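You operate a simulated robot arm through the tools that you are given. There is no shell and no other tool.

You are at the controls of a simulated robot arm. One attempt, no reset.

Task
Swap in the grey labels, label the loaded bundle and slide it out.
Fine: the white labels go on the black mat, the new block stays in the band machine's socket; the sliding tray ends at LOAD; the other labels and bundles stay put.

Only the result counts: the job must be done as asked and must still hold three seconds after the hand-in. Knocking over, shifting, dropping, spilling or breaking anything else fails it.

Robot
A 6-joint arm with a two-finger gripper, fixed in place. Base frame: the origin is at the foot of the arm, x ahead of it, y to its left, z up; the work surface is at about z = 0.94. Readings come in m, rad, newtons and seconds.
With the tool pointing down near the work surface it reaches from about 0.14 to 0.66 m from the base axis. Its first joint turns from -1.152 to 1.152 rad. Payload 2.45 kg.
The tool frame sits at the grasp point between the pads (the TCP): z along the fingers, y along the line on which they close. The tips reach 0.03 m beyond it. Largest opening 0.106 m; the body of the gripper starts 0.079 m behind the TCP.
Orientation is that of the tool frame in the base frame, as a unit quaternion [w, x, y, z]. With the fingers straight down and closing along the base's y, the tool's x points along the base's -x, its y along +y and its z along -z.

Tools
- The arm moves only by the tool arm_command. Its argument "plan" is a list that holds one entry, the list of rows, each a list of 7 numbers: the shift along the tool's x, y, z in units of 25 mm (1.0 is 25 mm), then the turn, a rotation vector about the tool's x, y, z in units of 6 degrees (1.0 is 6 degrees), then the gripper command, from -1 (shut) to 1 (fully open), values between in proportion. In form: [[[x, y, z, rx, ry, rz, fingers], ...]]. A call has 1 to 20 rows; each row shifts and turns the commanded pose from where the row before left it, along the tool's axes as they then stand. A call with a number of a shift or a turn outside -1 to 1 is refused whole. A row lasts 0.2 s, in which the tool goes at most 0.05 m and 0.15 rad; a call with a longer step from one row to the next is refused whole, and so is a gripper value outside its range. Where a pose cannot be reached the arm comes as near as it can. A force on the tool above 50 N (or 10 N above the force at the start of the call, whichever is more), or a blocked arm, ends the call early, and 0.2 s more pass. Each finger travels about 0.153 m/s and halts on what it meets, pressing with about 43 N; the grip force reading is that of the motor and also rises with nothing between the fingers. The clock runs only during rows and for 0.2 s after the last one: add rows that do not move to give the fingers time. The reply holds the time, the measured pose of the TCP, the force on the tool along the base axes, the opening and the grip force, in the units named above and with some noise, with the torque about the TCP (base axes, N m) and any sound that the robot's microphone picked up.
- Cameras (640 x 400 px; columns grow to the right, rows downward): "scene" is fixed at [0.0651, 0.4324, 1.3902]; the picture's right is [-0.46, -0.89, 0.00], its down [-0.54, 0.28, -0.80] and it looks along [0.71, -0.37, -0.60] (base axes); focal length 214 px, centre (320, 200). "wrist" rides on the gripper at [0.076, -0.002, -0.106] in the tool frame; the picture's right is [0.02, 1.00, 0.00], its down [-0.78, 0.02, -0.62] and it looks along [-0.62, 0.01, 0.78] (tool axes); focal length 247 px, centre (320, 200).
- get_image(camera): a new picture of that camera. The clock stands still meanwhile.
- point_at(camera, pixels): there is no depth. For up to 12 entries [column, row, z] of the newest picture of that camera ("zoom" is the newest enlarged one), the place [x, y] in the base frame at which the ray of that pixel passes the height z, good to about 0.002 m, but the place of the scene camera against the robot may be out by one fixed shift of up to 0.025 m in any direction. The clock stands still meanwhile.
- zoom(camera, box): a new picture of the part [left, top, right, bottom] of that camera's present view, enlarged. The clock stands still meanwhile.
- sign_off(): hands the job in; it is judged then, once.

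Leave the gripper open and the arm clear of the work at the hand-in unless told otherwise.

The tools are called after ">>>" by a JSON object that holds its "api" and its "payload". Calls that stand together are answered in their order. arm_command: Moves the arm, as the interface text tells. Its arguments: {"type":"object","properties":{"plan":{"type":"array","items":{"type":"array","items":{"type":"array","items":{"type":"number"}}}}},"required":["plan"]} The other tools are called the same way: get_image (camera) takes a picture; point_at (camera, pixels) gives the place at which the rays of pixels pass given heights; zoom (camera, box) takes an enlarged picture of a part of a camera's view; sign_off () hands the job in.

At the start:

```text
clock: 0.0
position: [0.4312, 0.1275, 1.2859]
orientation: [0.001, 0.0, 1.0, 0.0]
wrist_force: [0.6, -0.3, 0.6]
wrist_torque: [-0.02, 0.0, 0.0]
gripper_width: 0.106
finger_force: 0.0
```

scene: 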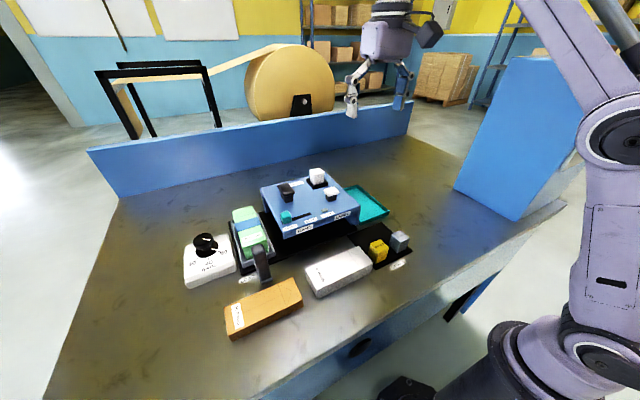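
wrist: 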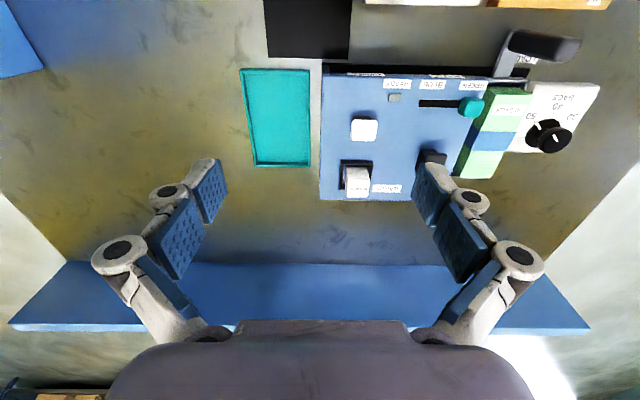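

I see a blue machine with knobs and labels, a white box with a black dial, bundles and a mat with two small blocks. I will zoom in on these to read the labels.

>>> {"api": "zoom", "payload": {"camera": "scene", "box": [170, 150, 420, 306]}}

>>> {"api": "zoom", "payload": {"camera": "wrist", "box": [230, 50, 430, 210]}}

>>> {"api": "zoom", "payload": {"camera": "wrist", "box": [410, 20, 610, 180]}}

```text
2.56 times, centred on (295, 228) of scene
```

zoom: 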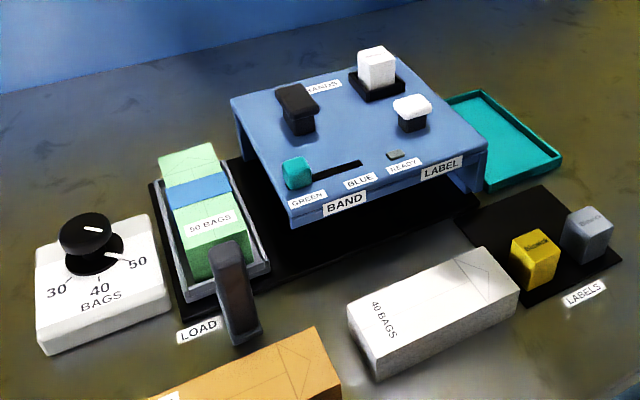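

```text
2.50 times, centred on (330, 130) of wrist
```

zoom: 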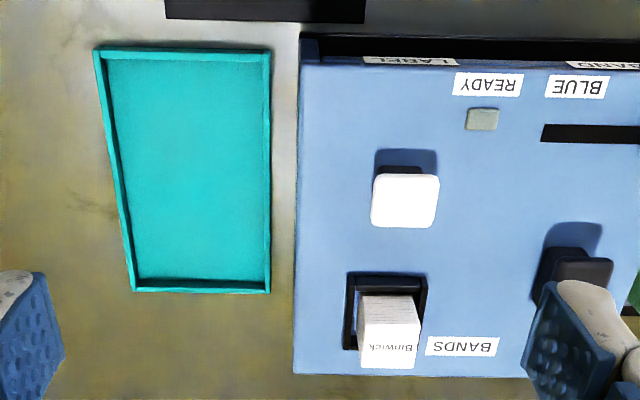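

```text
2.50 times, centred on (510, 100) of wrist
```

zoom: 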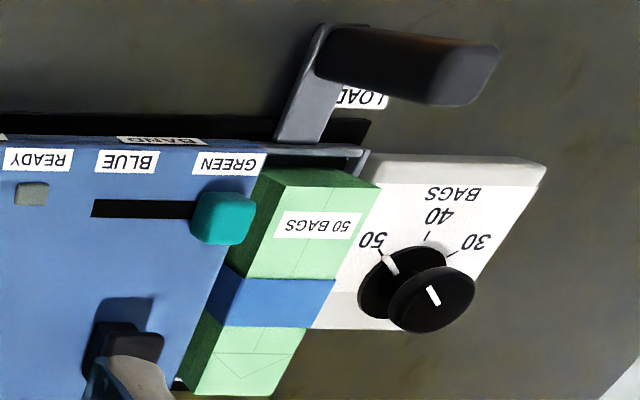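

The tray with the green "50 BAGS" bundle is at LOAD, at the left of the machine. White labels are in the top socket, and yellow and grey blocks are on the black mat. I'll get rough positions from both views, at several assumed heights.

>>> {"api": "point_at", "payload": {"camera": "wrist", "pixels": [[356, 182, 1.05], [356, 182, 1.0], [364, 130, 1.05], [472, 107, 1.05], [545, 47, 1.0], [510, 120, 1.0], [548, 135, 0.98], [265, 55, 0.94], [349, 58, 0.94], [245, 70, 0.94], [320, 198, 1.02], [320, 75, 1.02]]}}

>>> {"api": "point_at", "payload": {"camera": "scene", "pixels": [[379, 250, 0.96], [399, 241, 0.96], [317, 175, 1.05], [332, 193, 1.05], [286, 192, 1.05], [261, 258, 1.0], [381, 268, 0.94], [412, 254, 0.94], [204, 243, 0.98], [350, 192, 0.94], [290, 236, 1.02], [359, 208, 1.02]]}}

```text
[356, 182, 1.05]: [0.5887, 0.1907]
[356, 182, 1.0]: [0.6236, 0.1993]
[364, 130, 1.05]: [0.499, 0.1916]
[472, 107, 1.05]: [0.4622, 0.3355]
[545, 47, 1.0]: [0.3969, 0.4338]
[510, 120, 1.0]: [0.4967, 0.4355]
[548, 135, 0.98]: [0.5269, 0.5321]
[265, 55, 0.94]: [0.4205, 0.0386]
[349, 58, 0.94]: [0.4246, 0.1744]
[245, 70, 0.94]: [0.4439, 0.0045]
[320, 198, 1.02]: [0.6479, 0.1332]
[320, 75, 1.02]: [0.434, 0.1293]
```

```text
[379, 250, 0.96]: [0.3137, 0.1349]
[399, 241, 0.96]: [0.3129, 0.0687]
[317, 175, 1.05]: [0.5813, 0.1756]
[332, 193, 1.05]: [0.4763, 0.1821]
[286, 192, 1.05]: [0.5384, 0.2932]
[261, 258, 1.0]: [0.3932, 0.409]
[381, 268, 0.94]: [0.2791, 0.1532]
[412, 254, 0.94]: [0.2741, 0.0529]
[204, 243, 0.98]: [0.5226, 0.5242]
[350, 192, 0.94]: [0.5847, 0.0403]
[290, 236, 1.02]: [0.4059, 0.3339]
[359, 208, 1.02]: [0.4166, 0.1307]
```

Next I move over the black mat for a closer look at the blocks: about 0.12 m back, slightly right, and 0.1 m down.

>>> {"api": "arm_command", "payload": {"plan": [[[1, -0.2, 0.8, 0, 0, 0, 1], [1, -0.2, 0.8, 0, 0, 0, 1], [1, -0.2, 0.8, 0, 0, 0, 1], [1, -0.2, 0.8, 0, 0, 0, 1], [0.8, -0.2, 0.8, 0, 0, 0, 1], [0, 0, 0, 0, 0, 0, 1]]]}}

>>> {"api": "get_image", "payload": {"camera": "wrist"}}

>>> {"api": "get_image", "payload": {"camera": "scene"}}

```text
clock: 1.4
position: [0.3104, 0.1016, 1.1858]
orientation: [0.001, 0.0, 1.0, 0.0]
wrist_force: [0.2, 0.5, -1.2]
wrist_torque: [-0.01, 0.0, 0.0]
gripper_width: 0.106
finger_force: 0.1
```

```text
taken
```

wrist: 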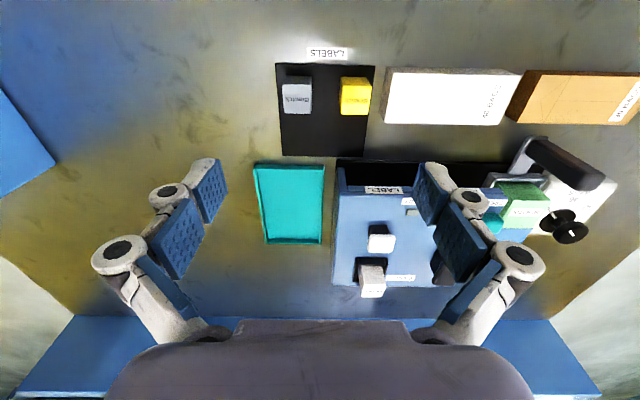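

```text
taken
```

scene: 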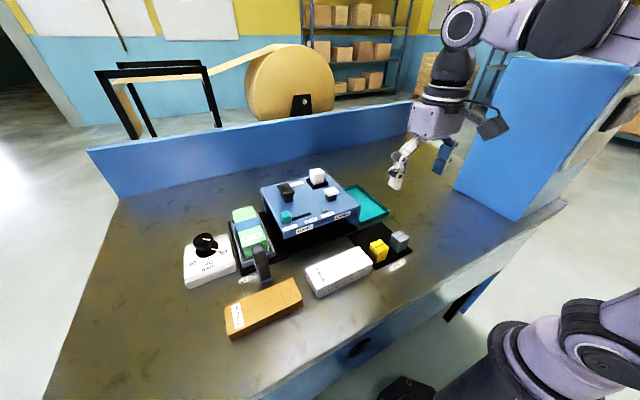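

I can see the mat at columns 275–375, rows 63–157, with grey at (297,95), yellow at (355,95), and free space lower on the mat. I'll zoom in for precise pixels.

>>> {"api": "zoom", "payload": {"camera": "wrist", "box": [260, 40, 420, 168]}}

>>> {"api": "zoom", "payload": {"camera": "wrist", "box": [320, 150, 480, 310]}}

>>> {"api": "point_at", "payload": {"camera": "wrist", "pixels": [[275, 63, 0.942], [375, 65, 0.942], [366, 157, 0.942], [281, 155, 0.942], [284, 113, 0.942], [311, 113, 0.942], [342, 115, 0.942], [369, 115, 0.942], [333, 285, 1.03], [434, 287, 1.03]]}}

```text
3.12 times, centred on (340, 104) of wrist
```

zoom: 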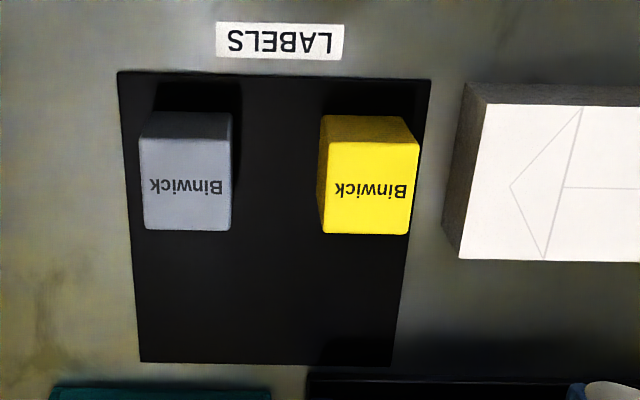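

```text
2.50 times, centred on (400, 230) of wrist
```

zoom: 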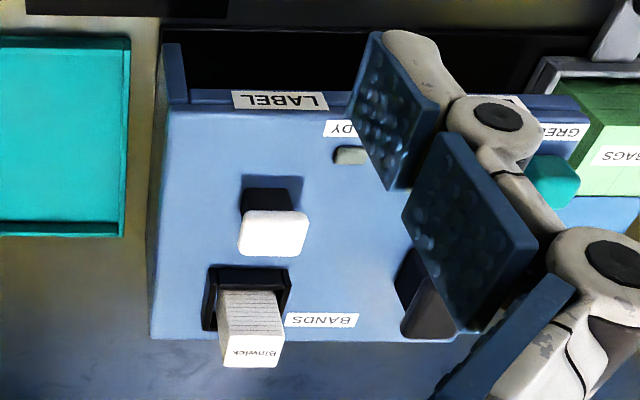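

```text
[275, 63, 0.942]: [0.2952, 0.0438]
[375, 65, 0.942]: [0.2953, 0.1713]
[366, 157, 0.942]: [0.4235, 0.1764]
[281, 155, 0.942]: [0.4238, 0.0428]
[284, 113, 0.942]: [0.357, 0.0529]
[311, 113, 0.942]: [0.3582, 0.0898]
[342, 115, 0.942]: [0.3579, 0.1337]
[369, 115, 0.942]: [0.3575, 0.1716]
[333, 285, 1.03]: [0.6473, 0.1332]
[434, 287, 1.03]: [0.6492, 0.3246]
```

Now I'll find the block height by matching the near edge of the grey block at the top and bottom.

>>> {"api": "point_at", "payload": {"camera": "wrist", "pixels": [[287.5, 75.8, 0.942], [311.8, 75.8, 0.942], [283.0, 85.1, 0.97], [283.0, 85.1, 0.98], [283.0, 85.1, 0.96], [311.8, 85.1, 0.97], [283.2, 113.6, 0.97], [311.8, 113.6, 0.97], [340, 85.8, 0.97], [371.5, 85.8, 0.97], [339, 114.5, 0.97], [368.5, 115, 0.97]]}}

>>> {"api": "zoom", "payload": {"camera": "scene", "box": [340, 210, 440, 280]}}

>>> {"api": "zoom", "payload": {"camera": "scene", "box": [250, 155, 370, 245]}}

```text
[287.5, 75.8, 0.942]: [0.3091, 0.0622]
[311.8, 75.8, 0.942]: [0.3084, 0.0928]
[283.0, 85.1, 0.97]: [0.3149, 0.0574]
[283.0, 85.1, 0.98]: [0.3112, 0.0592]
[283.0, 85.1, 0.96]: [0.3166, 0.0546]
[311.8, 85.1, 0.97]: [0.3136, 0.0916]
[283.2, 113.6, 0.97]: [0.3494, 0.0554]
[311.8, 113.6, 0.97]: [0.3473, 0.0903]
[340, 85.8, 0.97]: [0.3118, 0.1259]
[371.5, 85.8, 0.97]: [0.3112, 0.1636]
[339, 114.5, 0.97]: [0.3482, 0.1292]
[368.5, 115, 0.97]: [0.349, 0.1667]
```

```text
5.71 times, centred on (390, 245) of scene
```

zoom: 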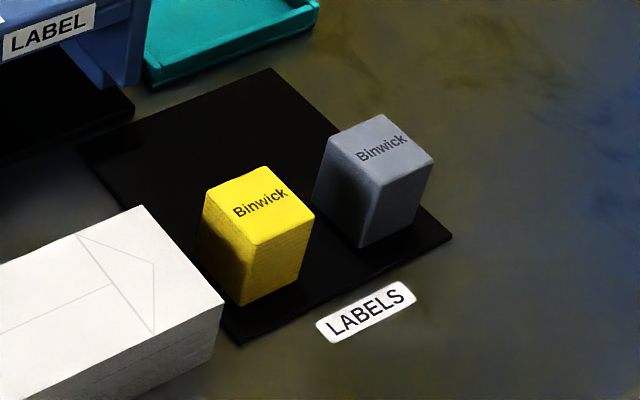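

```text
4.44 times, centred on (310, 200) of scene
```

zoom: 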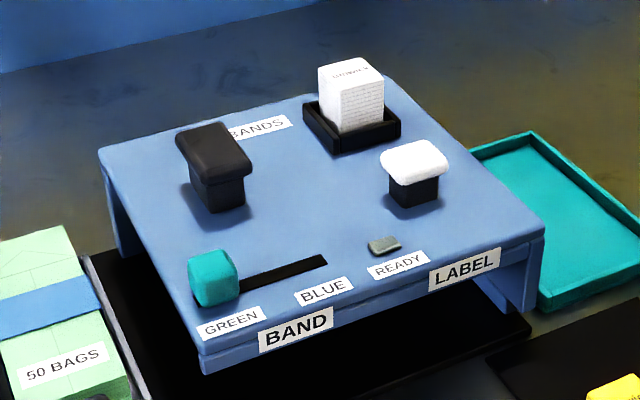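

From two views, the white block's top is near (0.580, 0.189, 1.074) and the white press button's top is near (0.492, 0.189, 1.062). The grey block is near (0.331, 0.074). I now move above the machine for a closer view of the socket and press.

>>> {"api": "arm_command", "payload": {"plan": [[[-1, 0.4, 0, 0, 0, 0, 1], [-1, 0.4, 0, 0, 0, 0, 1], [-1, 0.4, 0, 0, 0, 0, 1], [-1, 0.4, 0, 0, 0, 0, 1], [-1, 0.4, 0, 0, 0, 0, 1], [-1, 0.4, 0, 0, 0, 0, 1], [-1, 0.4, 0.3, 0, 0, 0, 1], [-1, 0.4, 0.3, 0, 0, 0, 1], [-0.4, 0.3, 0.4, 0, 0, 0, 1], [0, 0, 0, 0, 0, 0, 1]]]}}

>>> {"api": "get_image", "payload": {"camera": "wrist"}}

```text
clock: 3.6
position: [0.5232, 0.1923, 1.1629]
orientation: [0.001, 0.0, 1.0, 0.0]
wrist_force: [0.2, -0.3, 0.1]
wrist_torque: [0.03, 0.04, -0.01]
gripper_width: 0.106
finger_force: 0.1
```

```text
taken
```

wrist: 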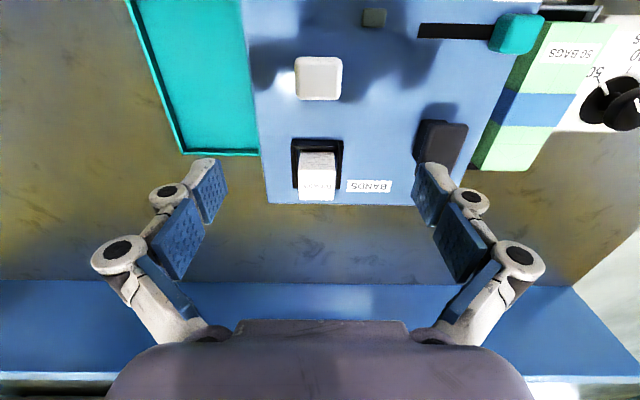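

The machine is clear in this picture: white block at (318,180), its socket frame at (317,163), and the white press at (318,78). I zoom on them.

>>> {"api": "zoom", "payload": {"camera": "wrist", "box": [250, 120, 410, 220]}}

>>> {"api": "zoom", "payload": {"camera": "wrist", "box": [480, 0, 640, 100]}}

>>> {"api": "point_at", "payload": {"camera": "wrist", "pixels": [[299, 171, 1.074], [337, 171, 1.074], [299, 199, 1.074], [335, 199, 1.074], [290, 139, 1.04], [344, 139, 1.04], [318, 64, 1.062], [318, 92, 1.062], [268, 203, 1.03], [440, 140, 1.08]]}}

```text
4.00 times, centred on (330, 170) of wrist
```

zoom: 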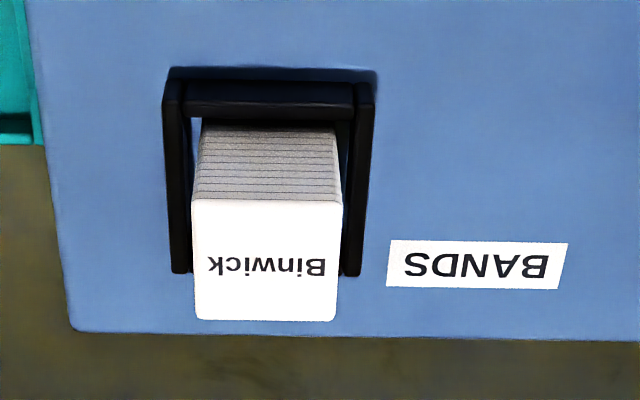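

```text
4.00 times, centred on (560, 50) of wrist
```

zoom: 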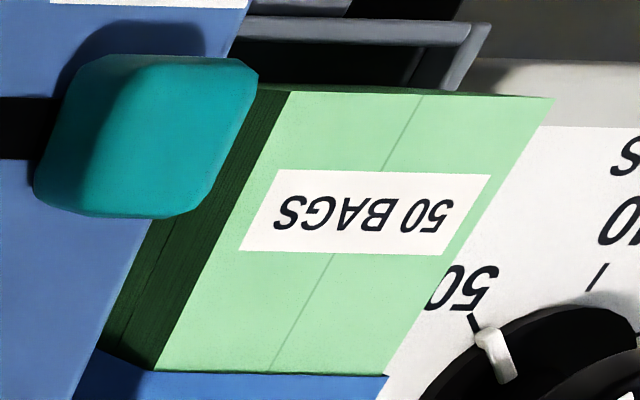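

```text
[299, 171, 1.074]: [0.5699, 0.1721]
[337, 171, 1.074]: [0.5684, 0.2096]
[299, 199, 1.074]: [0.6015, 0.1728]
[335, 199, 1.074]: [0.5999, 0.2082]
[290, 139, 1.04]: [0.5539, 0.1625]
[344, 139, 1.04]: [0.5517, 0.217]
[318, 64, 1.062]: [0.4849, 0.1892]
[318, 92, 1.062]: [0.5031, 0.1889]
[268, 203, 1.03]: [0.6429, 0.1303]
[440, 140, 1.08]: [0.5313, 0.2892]
```

The dial sits at 50, matching the bundle, so I leave it. The white block stands in a four-wall socket. I centre over it at about (0.582, 0.190) with fingers part open, and come to just above it.

>>> {"api": "arm_command", "payload": {"plan": [[[-0.8, -0.03, 0, 0, 0, 0, 0.3], [-0.8, -0.03, 0, 0, 0, 0, 0.3], [-0.75, -0.03, 0, 0, 0, 0, 0.3], [0, 0, 0.8, 0, 0, 0, 0.3], [0, 0, 0.9, 0, 0, 0, 0.3], [0, 0, 0, 0, 0, 0, 0.3]]]}}

>>> {"api": "get_image", "payload": {"camera": "wrist"}}

>>> {"api": "zoom", "payload": {"camera": "scene", "box": [250, 125, 370, 215]}}

```text
clock: 5.0
position: [0.5677, 0.185, 1.1079]
orientation: [0.001, -0.001, 1.0, -0.001]
wrist_force: [-0.3, -0.1, -0.1]
wrist_torque: [-0.02, -0.01, 0.04]
gripper_width: 0.0689
finger_force: 0.0
out of reach, approached as far as the arm can: row 2, 3
```

```text
taken
```

wrist: 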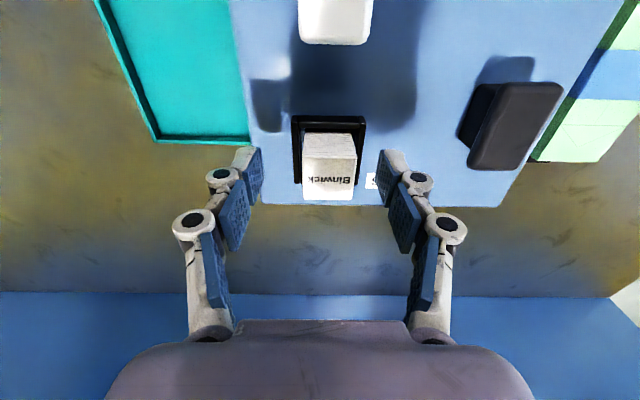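

```text
4.44 times, centred on (310, 170) of scene
```

zoom: 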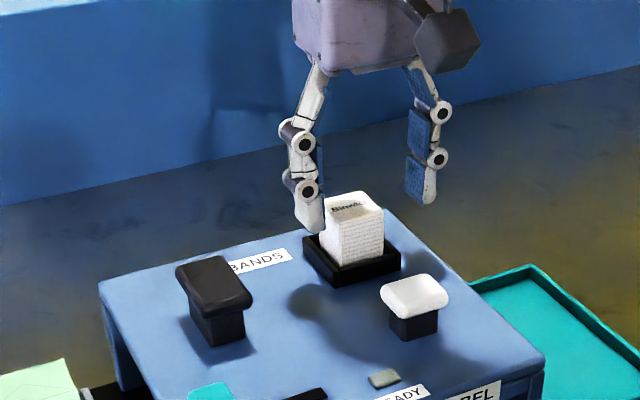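

The arm was limited a bit short at (0.568, 0.185, 1.108). I zoom to see the block's top edges exactly before correcting.

>>> {"api": "zoom", "payload": {"camera": "wrist", "box": [256, 100, 416, 220]}}

>>> {"api": "point_at", "payload": {"camera": "wrist", "pixels": [[304, 162, 1.077], [356, 162, 1.077], [304, 200, 1.077], [352, 200, 1.077], [293, 118, 1.045], [366, 118, 1.045], [310, 133, 1.035]]}}

```text
3.33 times, centred on (336, 160) of wrist
```

zoom: 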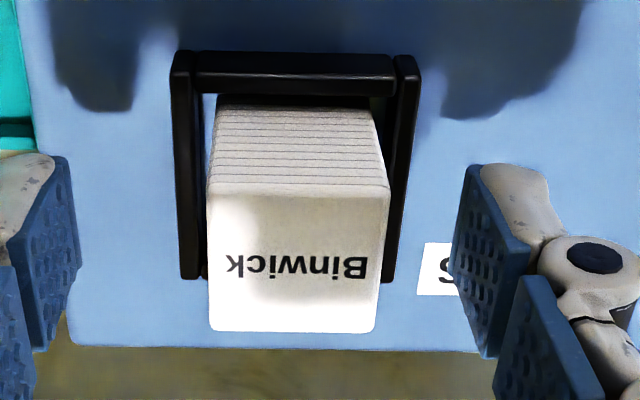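

```text
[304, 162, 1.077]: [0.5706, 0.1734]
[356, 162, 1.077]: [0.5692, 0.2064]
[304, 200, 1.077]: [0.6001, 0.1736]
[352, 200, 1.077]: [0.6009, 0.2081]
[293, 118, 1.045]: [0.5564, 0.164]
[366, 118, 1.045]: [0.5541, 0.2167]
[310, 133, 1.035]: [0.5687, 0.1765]
```

The block's top spans x 0.566–0.600 and y 0.173–0.207, so its centre is near (0.583, 0.190). I shift the remaining 15 mm forward and 5 mm left while lowering slightly, keeping the tips above the block's sides clear.

>>> {"api": "arm_command", "payload": {"plan": [[[-0.3, 0.1, 0.0, 0, 0, 0, 0.3], [-0.3, 0.1, 0.1, 0, 0, 0, 0.3], [0, 0, 0, 0, 0, 0, 0.3]]]}}

```text
clock: 5.8
position: [0.5813, 0.1897, 1.1055]
orientation: [0.001, 0.0, 1.0, 0.0]
wrist_force: [0.5, -0.2, 0.1]
wrist_torque: [-0.01, -0.02, -0.03]
gripper_width: 0.0687
finger_force: 0.1
```

Now at (0.581, 0.190, 1.106), centred. I lower 25 mm to z ≈ 1.080, so the tips end near 1.050, above the socket rim, and then look.

>>> {"api": "arm_command", "payload": {"plan": [[[-0.04, 0, 0.5, 0, 0, 0, 0.3], [0, 0, 0.5, 0, 0, 0, 0.3], [0, 0, 0, 0, 0, 0, 0.3]]]}}

>>> {"api": "get_image", "payload": {"camera": "wrist"}}

>>> {"api": "zoom", "payload": {"camera": "scene", "box": [270, 125, 370, 200]}}

```text
clock: 6.6
position: [0.5838, 0.1867, 1.0818]
orientation: [0.001, 0.0, 1.0, 0.0]
wrist_force: [-0.8, -0.9, 0.1]
wrist_torque: [-0.03, 0.0, -0.01]
gripper_width: 0.0688
finger_force: 0.0
```

```text
taken
```

wrist: 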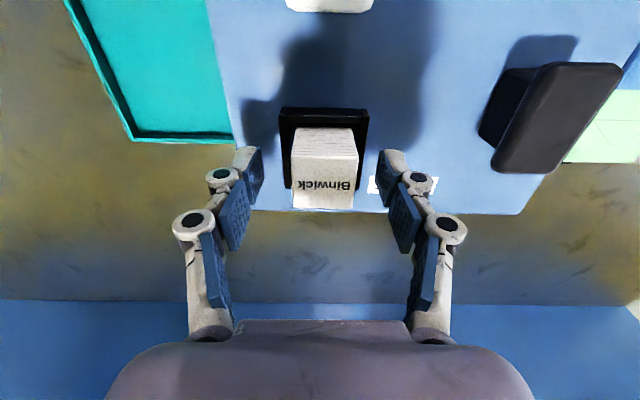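

```text
5.33 times, centred on (320, 162) of scene
```

zoom: 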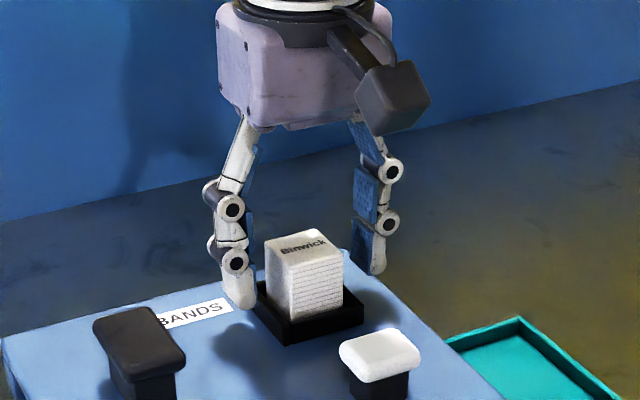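

The fingers straddle the block (block at columns 292–358, fingers at 250 and 385), and the tips are above the rim. I close the gripper.

>>> {"api": "arm_command", "payload": {"plan": [[[0, 0.06, 0, 0, 0, 0, 0.0], [0, 0, 0, 0, 0, 0, -0.2], [0, 0, 0, 0, 0, 0, -1], [0, 0, 0, 0, 0, 0, -1], [0, 0, 0, 0, 0, 0, -1]]]}}

>>> {"api": "get_image", "payload": {"camera": "wrist"}}

```text
clock: 7.8
position: [0.5823, 0.1893, 1.0825]
orientation: [0.0, 0.0, 1.0, 0.0]
wrist_force: [0.4, 0.4, 2.2]
wrist_torque: [0.07, -0.01, 0.0]
gripper_width: 0.0324
finger_force: 43.1
```

```text
taken
```

wrist: 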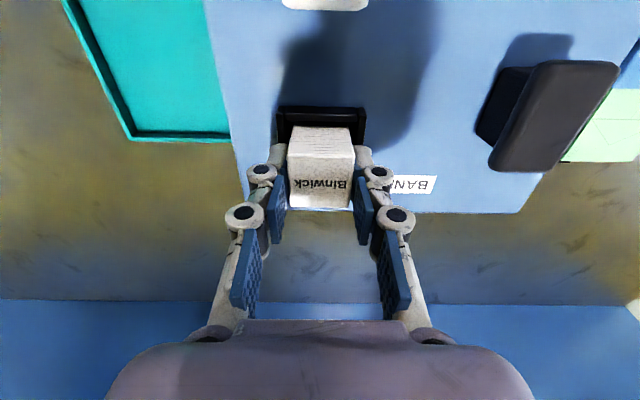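

It is gripped at width 0.0324. I record a close zoom of the block in hand as a reference for seating the grey one the same way.

>>> {"api": "zoom", "payload": {"camera": "wrist", "box": [256, 100, 384, 228]}}

```text
3.12 times, centred on (320, 164) of wrist
```

zoom: 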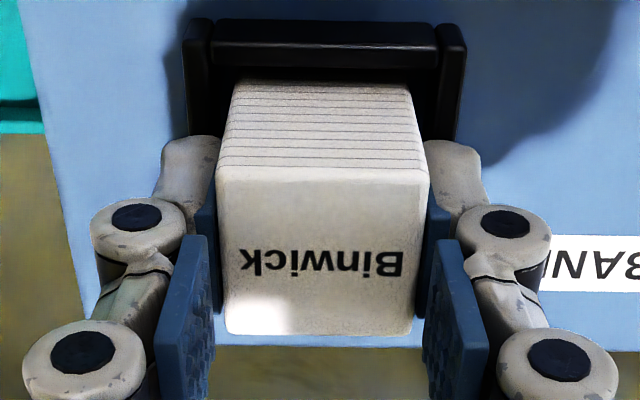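

I lift straight up out of the socket, then carry the block back and right to above the free part of the mat near (0.388, 0.085).

>>> {"api": "arm_command", "payload": {"plan": [[[0, 0, -0.5, 0, 0, 0, -1], [0, 0, -0.5, 0, 0, 0, -1], [0.3, 0, -0.5, 0, 0, 0, -1], [0.5, -0.2, -0.7, 0, 0, 0, -1], [1, -0.4, -0.6, 0, 0, 0, -1], [1, -0.6, 0, 0, 0, 0, -1], [1, -0.6, 0, 0, 0, 0, -1], [1, -0.6, 0, 0, 0, 0, -1], [1, -0.6, 0, 0, 0, 0, -1], [1, -0.6, 0, 0, 0, 0, -1], [1, -0.6, 0, 0, 0, 0, -1], [0, 0, 0, 0, 0, 0, -1]]]}}

>>> {"api": "get_image", "payload": {"camera": "wrist"}}

>>> {"api": "get_image", "payload": {"camera": "scene"}}

```text
clock: 10.4
position: [0.3894, 0.0833, 1.1513]
orientation: [0.001, 0.0, 1.0, 0.0]
wrist_force: [-0.2, 0.0, 0.2]
wrist_torque: [0.02, 0.03, 0.02]
gripper_width: 0.0328
finger_force: 43.3
```

```text
taken
```

wrist: 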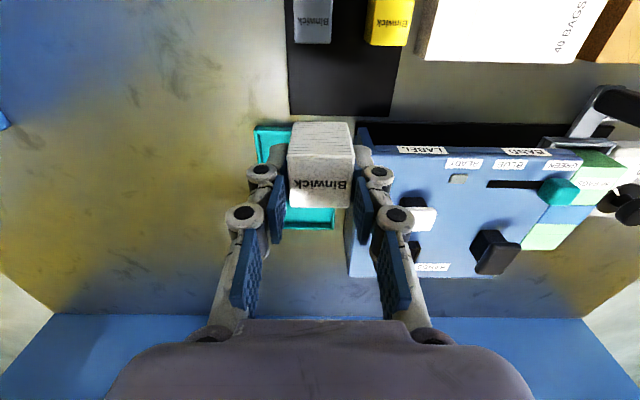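

```text
taken
```

scene: 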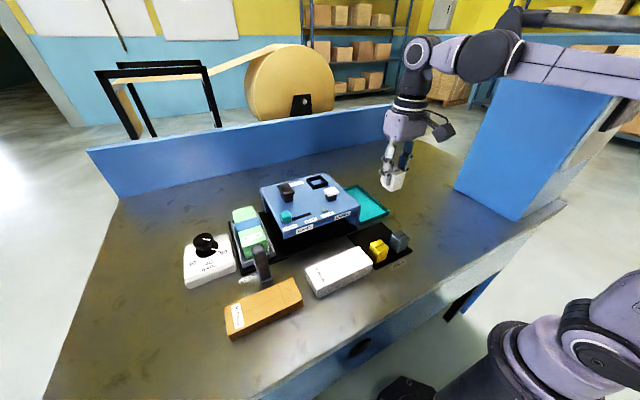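

The white block is held and the socket is empty. I check the mat edges and the grey block from here: mat far edge at row 116, columns 289–392.

>>> {"api": "point_at", "payload": {"camera": "wrist", "pixels": [[289, 115, 0.942], [392, 117, 0.942], [286, 0, 0.942], [402, 0, 0.942], [297, 16, 0.992], [332, 16, 0.992], [298, 44, 0.992], [330, 44, 0.992], [368, 45, 0.992], [407, 46, 0.992], [430, 60, 0.975], [570, 63, 0.975]]}}

>>> {"api": "zoom", "payload": {"camera": "wrist", "box": [350, 170, 510, 290]}}

>>> {"api": "zoom", "payload": {"camera": "wrist", "box": [480, 60, 640, 180]}}

>>> {"api": "zoom", "payload": {"camera": "scene", "box": [190, 165, 390, 290]}}

```text
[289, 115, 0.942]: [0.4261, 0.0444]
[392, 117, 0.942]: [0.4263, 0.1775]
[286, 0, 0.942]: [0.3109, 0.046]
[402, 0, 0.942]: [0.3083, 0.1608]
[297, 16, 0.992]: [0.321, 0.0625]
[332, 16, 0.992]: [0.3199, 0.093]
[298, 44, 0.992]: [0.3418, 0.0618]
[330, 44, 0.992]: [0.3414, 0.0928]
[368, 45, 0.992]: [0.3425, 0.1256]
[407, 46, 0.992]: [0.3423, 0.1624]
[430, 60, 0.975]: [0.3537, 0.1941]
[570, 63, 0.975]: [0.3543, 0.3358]
```

```text
3.33 times, centred on (430, 230) of wrist
```

zoom: 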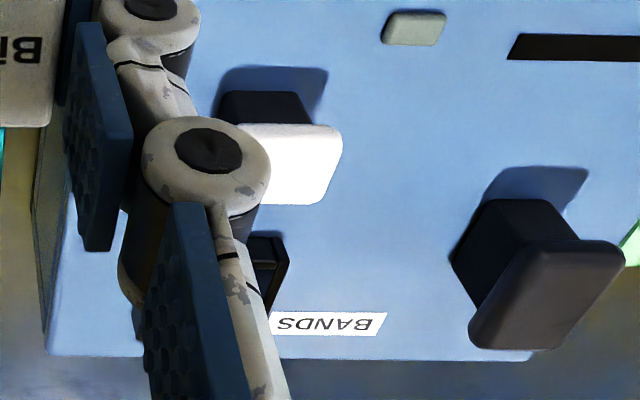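

```text
3.33 times, centred on (560, 120) of wrist
```

zoom: 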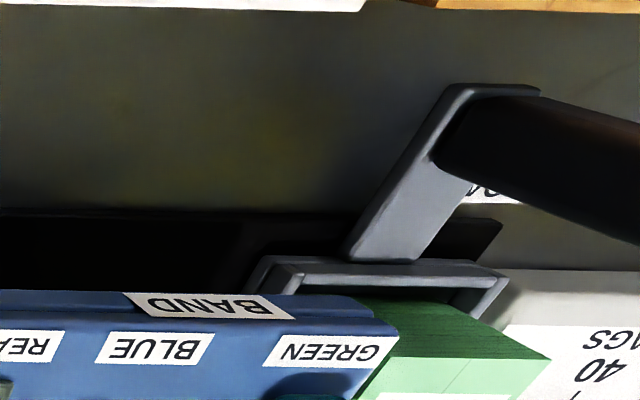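

```text
3.20 times, centred on (290, 228) of scene
```

zoom: 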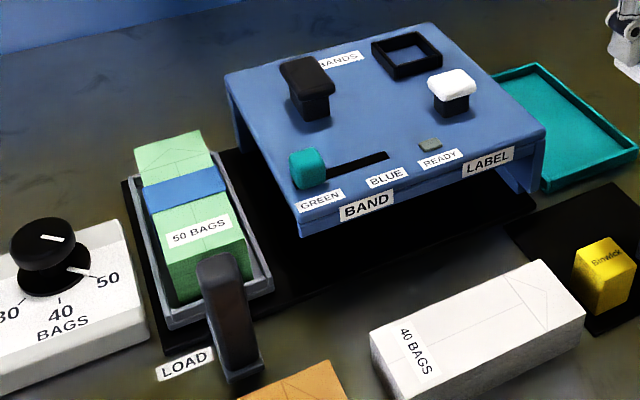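

The mat spans about x 0.295–0.426, y 0.044–0.178. I lower the white block here to just above the mat (TCP z ≈ 0.997).

>>> {"api": "arm_command", "payload": {"plan": [[[0, 0, 1, 0, 0, 0, -1], [0, 0, 1, 0, 0, 0, -1], [0, 0, 1, 0, 0, 0, -1], [0, 0, 1, 0, 0, 0, -1], [0, 0, 1, 0, 0, 0, -1], [0, 0, 0.6, 0, 0, 0, -1], [0, 0, 0.5, 0, 0, 0, -1], [0, 0, 0, 0, 0, 0, -1]]]}}

>>> {"api": "zoom", "payload": {"camera": "scene", "box": [340, 180, 440, 260]}}

>>> {"api": "get_image", "payload": {"camera": "wrist"}}

```text
clock: 12.2
position: [0.3882, 0.0842, 0.9956]
orientation: [0.001, 0.0, 1.0, -0.001]
wrist_force: [0.6, 0.5, -1.1]
wrist_torque: [0.04, 0.02, 0.04]
gripper_width: 0.0326
finger_force: 42.5
```

```text
5.00 times, centred on (390, 220) of scene
```

zoom: 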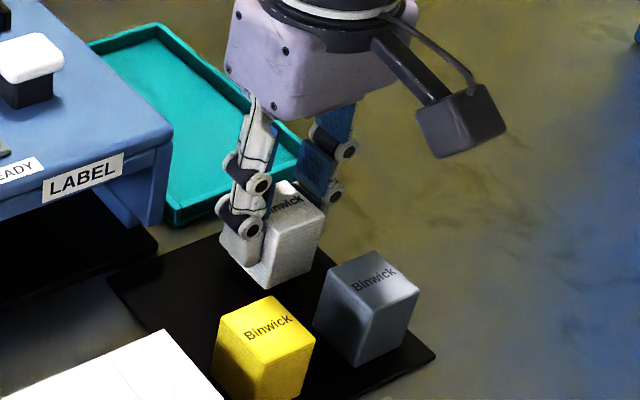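

```text
taken
```

wrist: 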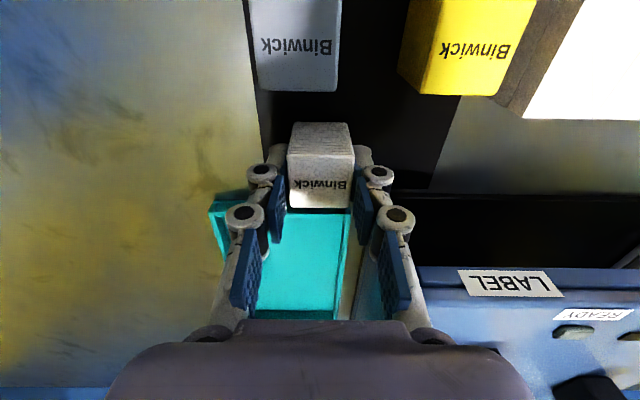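

It is still just above the mat with no contact force. I lower in small steps, watching the force.

>>> {"api": "arm_command", "payload": {"plan": [[[0, 0, 0.08, 0, 0, 0, -1], [0, 0, 0.08, 0, 0, 0, -1], [0, 0, 0, 0, 0, 0, -1]]]}}

```text
clock: 13.0
position: [0.387, 0.0846, 0.9939]
orientation: [0.001, -0.001, 1.0, 0.0]
wrist_force: [0.3, 0.3, 0.9]
wrist_torque: [0.0, 0.01, 0.01]
gripper_width: 0.0326
finger_force: 42.9
```

Force is still about zero. Two more 1.5 mm steps.

>>> {"api": "arm_command", "payload": {"plan": [[[0, 0, 0.06, 0, 0, 0, -1], [0, 0, 0.06, 0, 0, 0, -1], [0, 0, 0, 0, 0, 0, -1]]]}}

```text
clock: 13.8
position: [0.3884, 0.0841, 0.992]
orientation: [0.001, 0.001, 1.0, 0.0]
wrist_force: [0.1, -0.5, -1.5]
wrist_torque: [-0.03, -0.01, -0.05]
gripper_width: 0.0326
finger_force: 43.1
```

No contact yet. I continue in small steps.

>>> {"api": "arm_command", "payload": {"plan": [[[0, 0, 0.06, 0, 0, 0, -1], [0, 0, 0.06, 0, 0, 0, -1], [0, 0, 0, 0, 0, 0, -1]]]}}

>>> {"api": "zoom", "payload": {"camera": "scene", "box": [350, 200, 420, 250]}}

```text
clock: 14.6
position: [0.3868, 0.0842, 0.9891]
orientation: [0.001, 0.0, 1.0, 0.0]
wrist_force: [-1.0, 0.1, 10.2]
wrist_torque: [0.02, 0.06, 0.01]
gripper_width: 0.0327
finger_force: 43.1
```

```text
8.00 times, centred on (385, 225) of scene
```

zoom: 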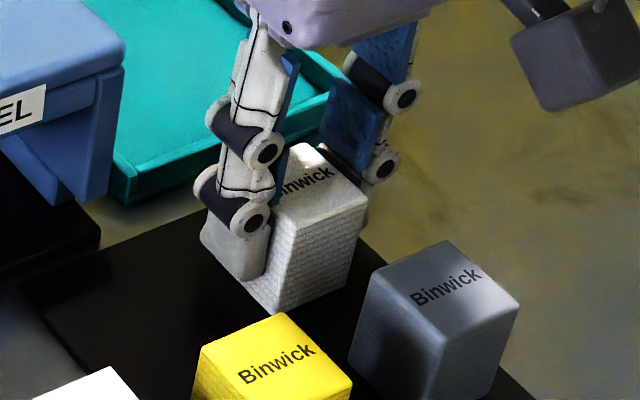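

Contact: 10 N upward, and the block stands on the mat. I open the fingers part way and rise straight up.

>>> {"api": "arm_command", "payload": {"plan": [[[0, 0, 0, 0, 0, 0, -0.2], [0, 0, 0, 0, 0, 0, 0.1], [0, 0, 0, 0, 0, 0, 0.1], [0, 0, -0.5, 0, 0, 0, 0.1], [0, 0, -1, 0, 0, 0, 0.1], [0, 0, -1, 0, 0, 0, 0.1], [0, 0, -1, 0, 0, 0, 0.1], [0, 0, 0, 0, 0, 0, 0.1]]]}}

>>> {"api": "get_image", "payload": {"camera": "wrist"}}

```text
clock: 16.4
position: [0.3859, 0.0842, 1.0762]
orientation: [0.001, 0.0, 1.0, 0.0]
wrist_force: [0.4, 0.0, 0.0]
wrist_torque: [-0.01, 0.03, 0.03]
gripper_width: 0.0582
finger_force: 0.0
```

```text
taken
```

wrist: 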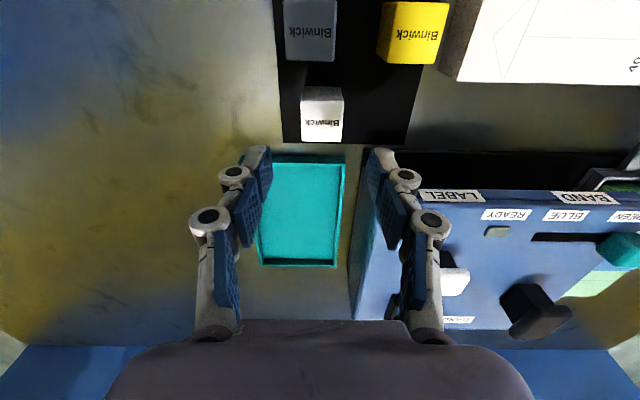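

White stands on the mat. I measure the offset between the white and grey tops in this same picture.

>>> {"api": "zoom", "payload": {"camera": "wrist", "box": [264, 0, 424, 150]}}

>>> {"api": "point_at", "payload": {"camera": "wrist", "pixels": [[302, 142, 0.992], [340, 142, 0.992], [302, 108, 0.992], [343, 108, 0.992], [285, 62, 0.992], [335, 62, 0.992], [284, 25, 0.992], [336, 25, 0.992]]}}

```text
2.67 times, centred on (344, 75) of wrist
```

zoom: 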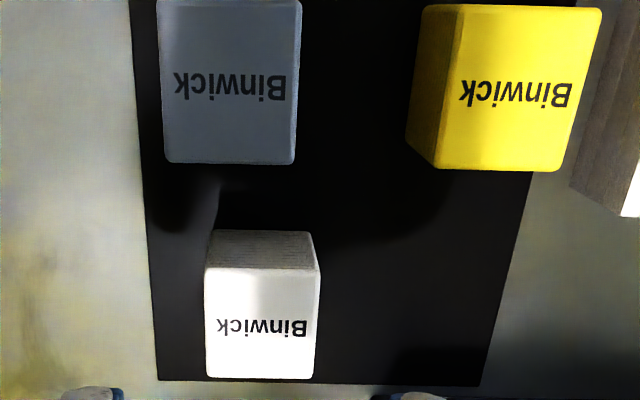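

```text
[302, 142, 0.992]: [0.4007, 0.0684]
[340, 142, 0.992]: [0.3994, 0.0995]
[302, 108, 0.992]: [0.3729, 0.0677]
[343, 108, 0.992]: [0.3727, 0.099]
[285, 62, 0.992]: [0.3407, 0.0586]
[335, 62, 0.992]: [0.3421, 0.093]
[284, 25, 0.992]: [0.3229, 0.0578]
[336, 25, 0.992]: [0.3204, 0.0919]
```

White's and grey's features differ by −0.0595 m in x and −0.008 m in y. I shift by exactly that, then lower partly and look.

>>> {"api": "arm_command", "payload": {"plan": [[[0.8, -0.1, 0, 0, 0, 0, 0.1], [0.8, -0.1, 0, 0, 0, 0, 0.1], [0.78, -0.14, 0, 0, 0, 0, 0.1], [0, 0, 1, 0, 0, 0, 0.1], [0, 0, 0.6, 0, 0, 0, 0.1], [0, 0, 0, 0, 0, 0, 0.1]]]}}

>>> {"api": "get_image", "payload": {"camera": "wrist"}}

```text
clock: 17.8
position: [0.3299, 0.0771, 1.0359]
orientation: [0.0, 0.0, 1.0, 0.0]
wrist_force: [-0.1, 0.0, -0.2]
wrist_torque: [0.0, -0.02, -0.03]
gripper_width: 0.0582
finger_force: 0.0
```

```text
taken
```

wrist: 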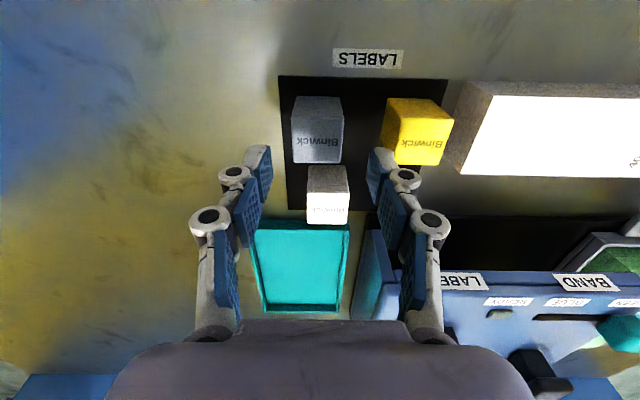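

The grey block sits centred between the fingers (columns 291–343). To keep clear of the yellow block I narrow the opening to about 0.047 m, then lower the rest and look before closing.

>>> {"api": "arm_command", "payload": {"plan": [[[0, 0, 0, 0, 0, 0, -0.12], [0, 0, 0.5, 0, 0, 0, -0.12], [0, 0, 0.5, 0, 0, 0, -0.12], [0, 0, 0.5, 0, 0, 0, -0.12], [0, 0, 0.32, 0, 0, 0, -0.12], [0, 0, 0, 0, 0, 0, -0.12]]]}}

>>> {"api": "get_image", "payload": {"camera": "wrist"}}

>>> {"api": "zoom", "payload": {"camera": "scene", "box": [350, 200, 440, 270]}}

```text
clock: 19.2
position: [0.3272, 0.0757, 0.9905]
orientation: [0.001, 0.0, 1.0, 0.0]
wrist_force: [-0.5, 0.1, 0.5]
wrist_torque: [-0.01, 0.01, -0.01]
gripper_width: 0.0467
finger_force: 0.0
```

```text
taken
```

wrist: 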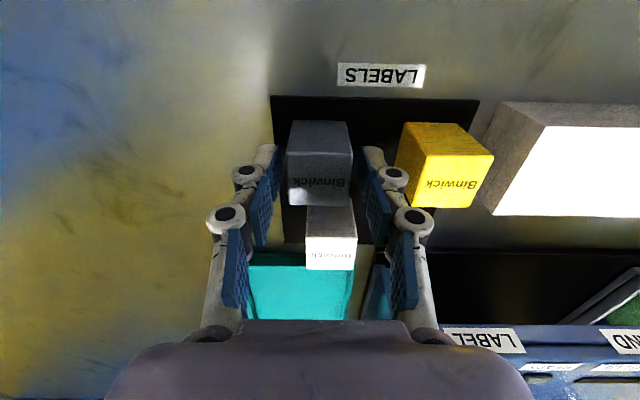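

```text
5.71 times, centred on (395, 235) of scene
```

zoom: 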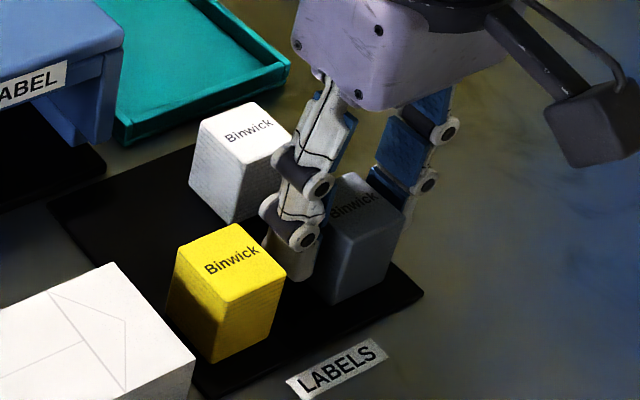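

The fingers straddle the grey block and clear the yellow and white ones. I close on it.

>>> {"api": "arm_command", "payload": {"plan": [[[0, 0, 0, 0, 0, 0, -0.35], [0, 0, 0, 0, 0, 0, -1], [0, 0, 0, 0, 0, 0, -1], [0, 0, 0, 0, 0, 0, -1]]]}}

>>> {"api": "get_image", "payload": {"camera": "wrist"}}

>>> {"api": "zoom", "payload": {"camera": "wrist", "box": [256, 100, 384, 228]}}

```text
clock: 20.2
position: [0.3275, 0.0764, 0.9898]
orientation: [0.001, 0.0, 1.0, 0.0]
wrist_force: [-0.8, 0.3, -0.3]
wrist_torque: [-0.04, 0.0, -0.01]
gripper_width: 0.0326
finger_force: 43.2
```

```text
taken
```

wrist: 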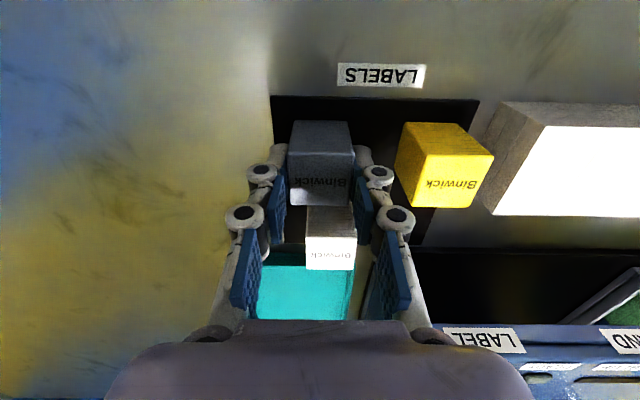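

```text
3.12 times, centred on (320, 164) of wrist
```

zoom: 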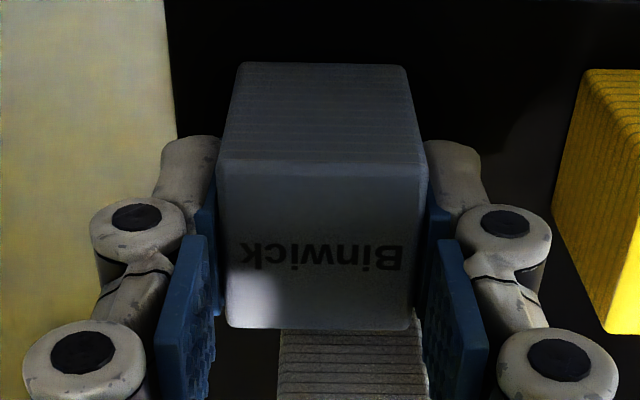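

The grey block sits in the hand within about 1 mm of how the white one did. I lift it straight up and carry it back toward the socket.

>>> {"api": "arm_command", "payload": {"plan": [[[0, 0, -0.5, 0, 0, 0, -1], [0, 0, -1, 0, 0, 0, -1], [0, 0, -1, 0, 0, 0, -1], [0, 0, -1, 0, 0, 0, -1], [0, 0, -1, 0, 0, 0, -1], [0, 0, -1, 0, 0, 0, -1], [0, 0, -1, 0, 0, 0, -1], [-0.93, 0.43, 0, 0, 0, 0, -1], [-0.93, 0.43, 0, 0, 0, 0, -1], [-0.93, 0.43, 0, 0, 0, 0, -1], [-0.93, 0.43, 0, 0, 0, 0, -1], [-0.93, 0.43, 0, 0, 0, 0, -1], [-0.93, 0.43, 0, 0, 0, 0, -1], [-0.93, 0.43, 0, 0, 0, 0, -1], [-0.93, 0.43, 0, 0, 0, 0, -1], [-0.93, 0.43, 0, 0, 0, 0, -1], [0, 0, 0, 0, 0, 0, -1]]]}}

```text
clock: 23.8
position: [0.5355, 0.1757, 1.1562]
orientation: [0.001, 0.0, 1.0, 0.0]
wrist_force: [-0.1, -0.7, 0.1]
wrist_torque: [0.03, 0.0, -0.01]
gripper_width: 0.0326
finger_force: 43.1
```

Still gripped at (0.536, 0.176, 1.156). I move forward and down to just above the socket, target (0.583, 0.190, 1.115).

>>> {"api": "arm_command", "payload": {"plan": [[[-0.4, 0.2, 0.5, 0, 0, 0, -1], [-0.5, 0.2, 0.6, 0, 0, 0, -1], [-0.5, 0.1, 0.5, 0, 0, 0, -1], [-0.5, 0.07, 0, 0, 0, 0, -1], [0, 0, 0, 0, 0, 0, -1], [0, 0, 0, 0, 0, 0, -1]]]}}

>>> {"api": "get_image", "payload": {"camera": "wrist"}}

>>> {"api": "zoom", "payload": {"camera": "wrist", "box": [240, 90, 400, 220]}}

>>> {"api": "zoom", "payload": {"camera": "scene", "box": [280, 135, 360, 195]}}

```text
clock: 25.2
position: [0.5831, 0.1872, 1.1128]
orientation: [0.001, 0.0, 1.0, 0.0]
wrist_force: [-0.6, 0.2, -1.5]
wrist_torque: [-0.02, -0.03, -0.03]
gripper_width: 0.0327
finger_force: 43.2
```

```text
taken
```

wrist: 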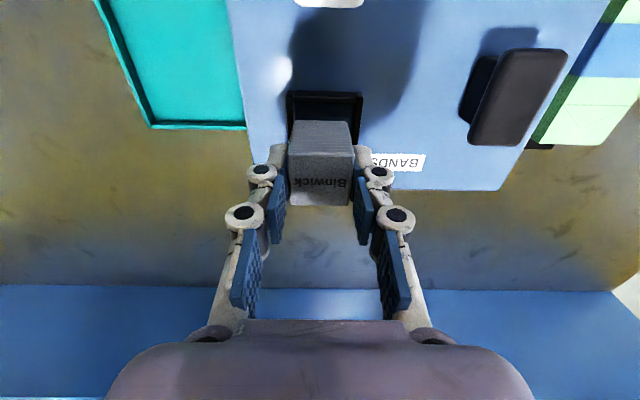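

```text
3.08 times, centred on (320, 155) of wrist
```

zoom: 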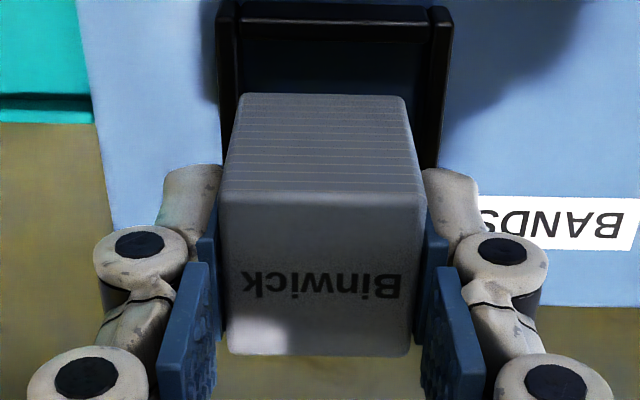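

```text
6.67 times, centred on (320, 165) of scene
```

zoom: 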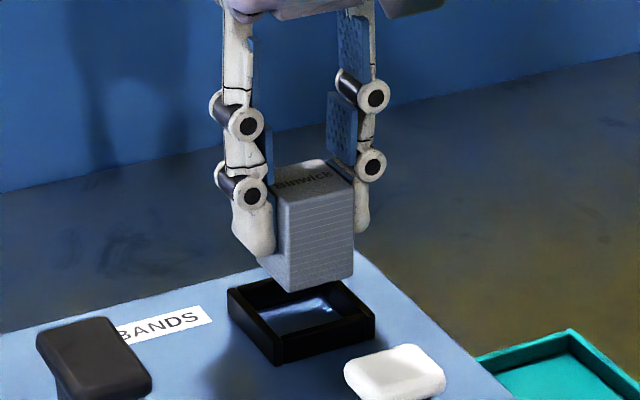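

The socket's centre is about 3 mm left and 2–3 mm ahead of the block's centre. I correct by that and lower 15 mm, to just above the rim, then look again.

>>> {"api": "arm_command", "payload": {"plan": [[[-0.1, 0.12, 0, 0, 0, 0, -1], [0, 0, 0.3, 0, 0, 0, -1], [0, 0, 0.3, 0, 0, 0, -1], [0, 0, 0, 0, 0, 0, -1]]]}}

>>> {"api": "zoom", "payload": {"camera": "wrist", "box": [240, 90, 400, 220]}}

>>> {"api": "zoom", "payload": {"camera": "scene", "box": [280, 135, 360, 195]}}

```text
clock: 26.2
position: [0.5863, 0.1914, 1.0986]
orientation: [0.002, 0.0, 1.0, 0.0]
wrist_force: [-0.1, 0.9, 0.0]
wrist_torque: [0.0, -0.01, -0.03]
gripper_width: 0.0326
finger_force: 42.8
```

```text
3.08 times, centred on (320, 155) of wrist
```

zoom: 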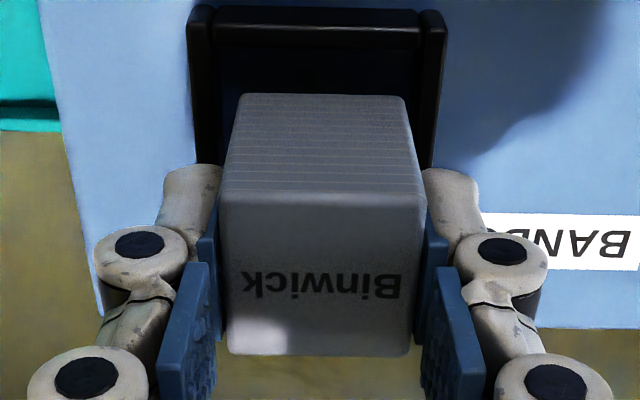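

```text
6.67 times, centred on (320, 165) of scene
```

zoom: 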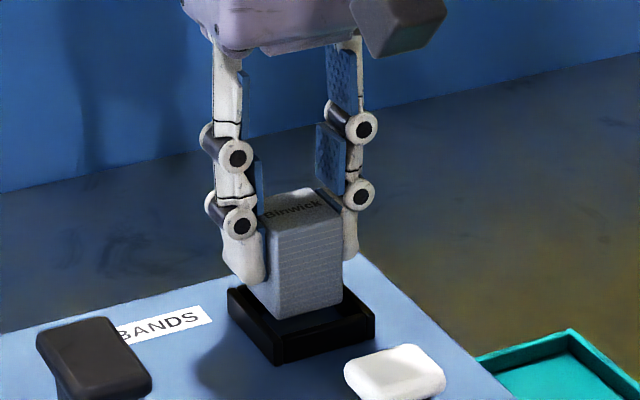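

The block and socket are now aligned within about 1 mm both ways. I lower it in, 10 mm first, watching the force.

>>> {"api": "arm_command", "payload": {"plan": [[[0, 0, 0.2, 0, 0, 0, -1], [0, 0, 0.2, 0, 0, 0, -1], [0, 0, 0.08, 0, 0, 0, -1], [0, 0, 0, 0, 0, 0, -1]]]}}

>>> {"api": "zoom", "payload": {"camera": "scene", "box": [280, 135, 360, 195]}}

>>> {"api": "zoom", "payload": {"camera": "wrist", "box": [240, 90, 400, 220]}}

```text
clock: 27.2
position: [0.5863, 0.1896, 1.0855]
orientation: [0.001, 0.001, 1.0, 0.001]
wrist_force: [0.1, 0.3, -0.6]
wrist_torque: [0.01, 0.01, 0.0]
gripper_width: 0.0325
finger_force: 43.3
```

```text
6.67 times, centred on (320, 165) of scene
```

zoom: 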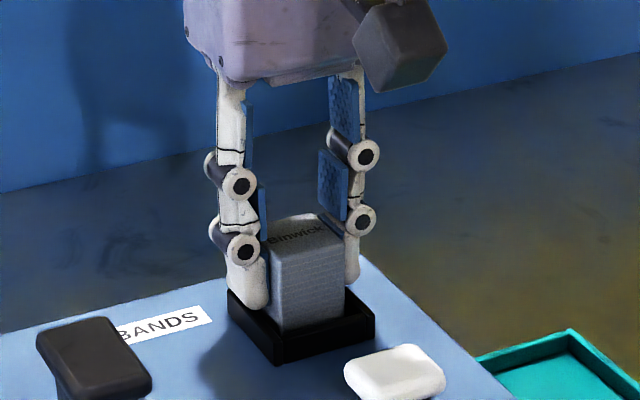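

```text
3.08 times, centred on (320, 155) of wrist
```

zoom: 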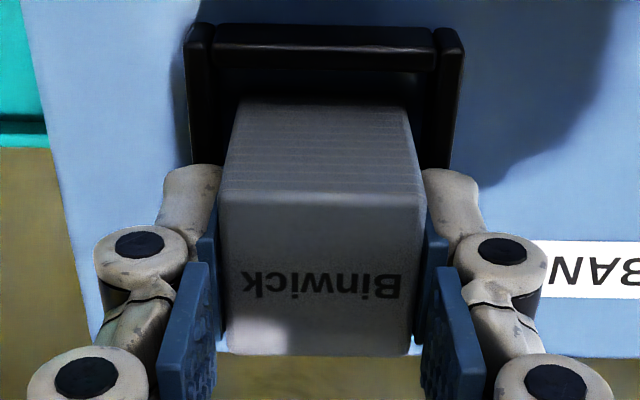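

The block is inside the rim with no side force. I ease back 1 mm and lower until it touches the floor.

>>> {"api": "arm_command", "payload": {"plan": [[[0.05, 0, 0.06, 0, 0, 0, -1], [0, 0, 0.05, 0, 0, 0, -1], [0, 0, 0, 0, 0, 0, -1]]]}}

```text
clock: 28.0
position: [0.5846, 0.1895, 1.0831]
orientation: [0.002, 0.0, 1.0, 0.001]
wrist_force: [1.9, -2.9, 12.2]
wrist_torque: [-0.03, -0.04, 0.0]
gripper_width: 0.0325
finger_force: 42.7
```

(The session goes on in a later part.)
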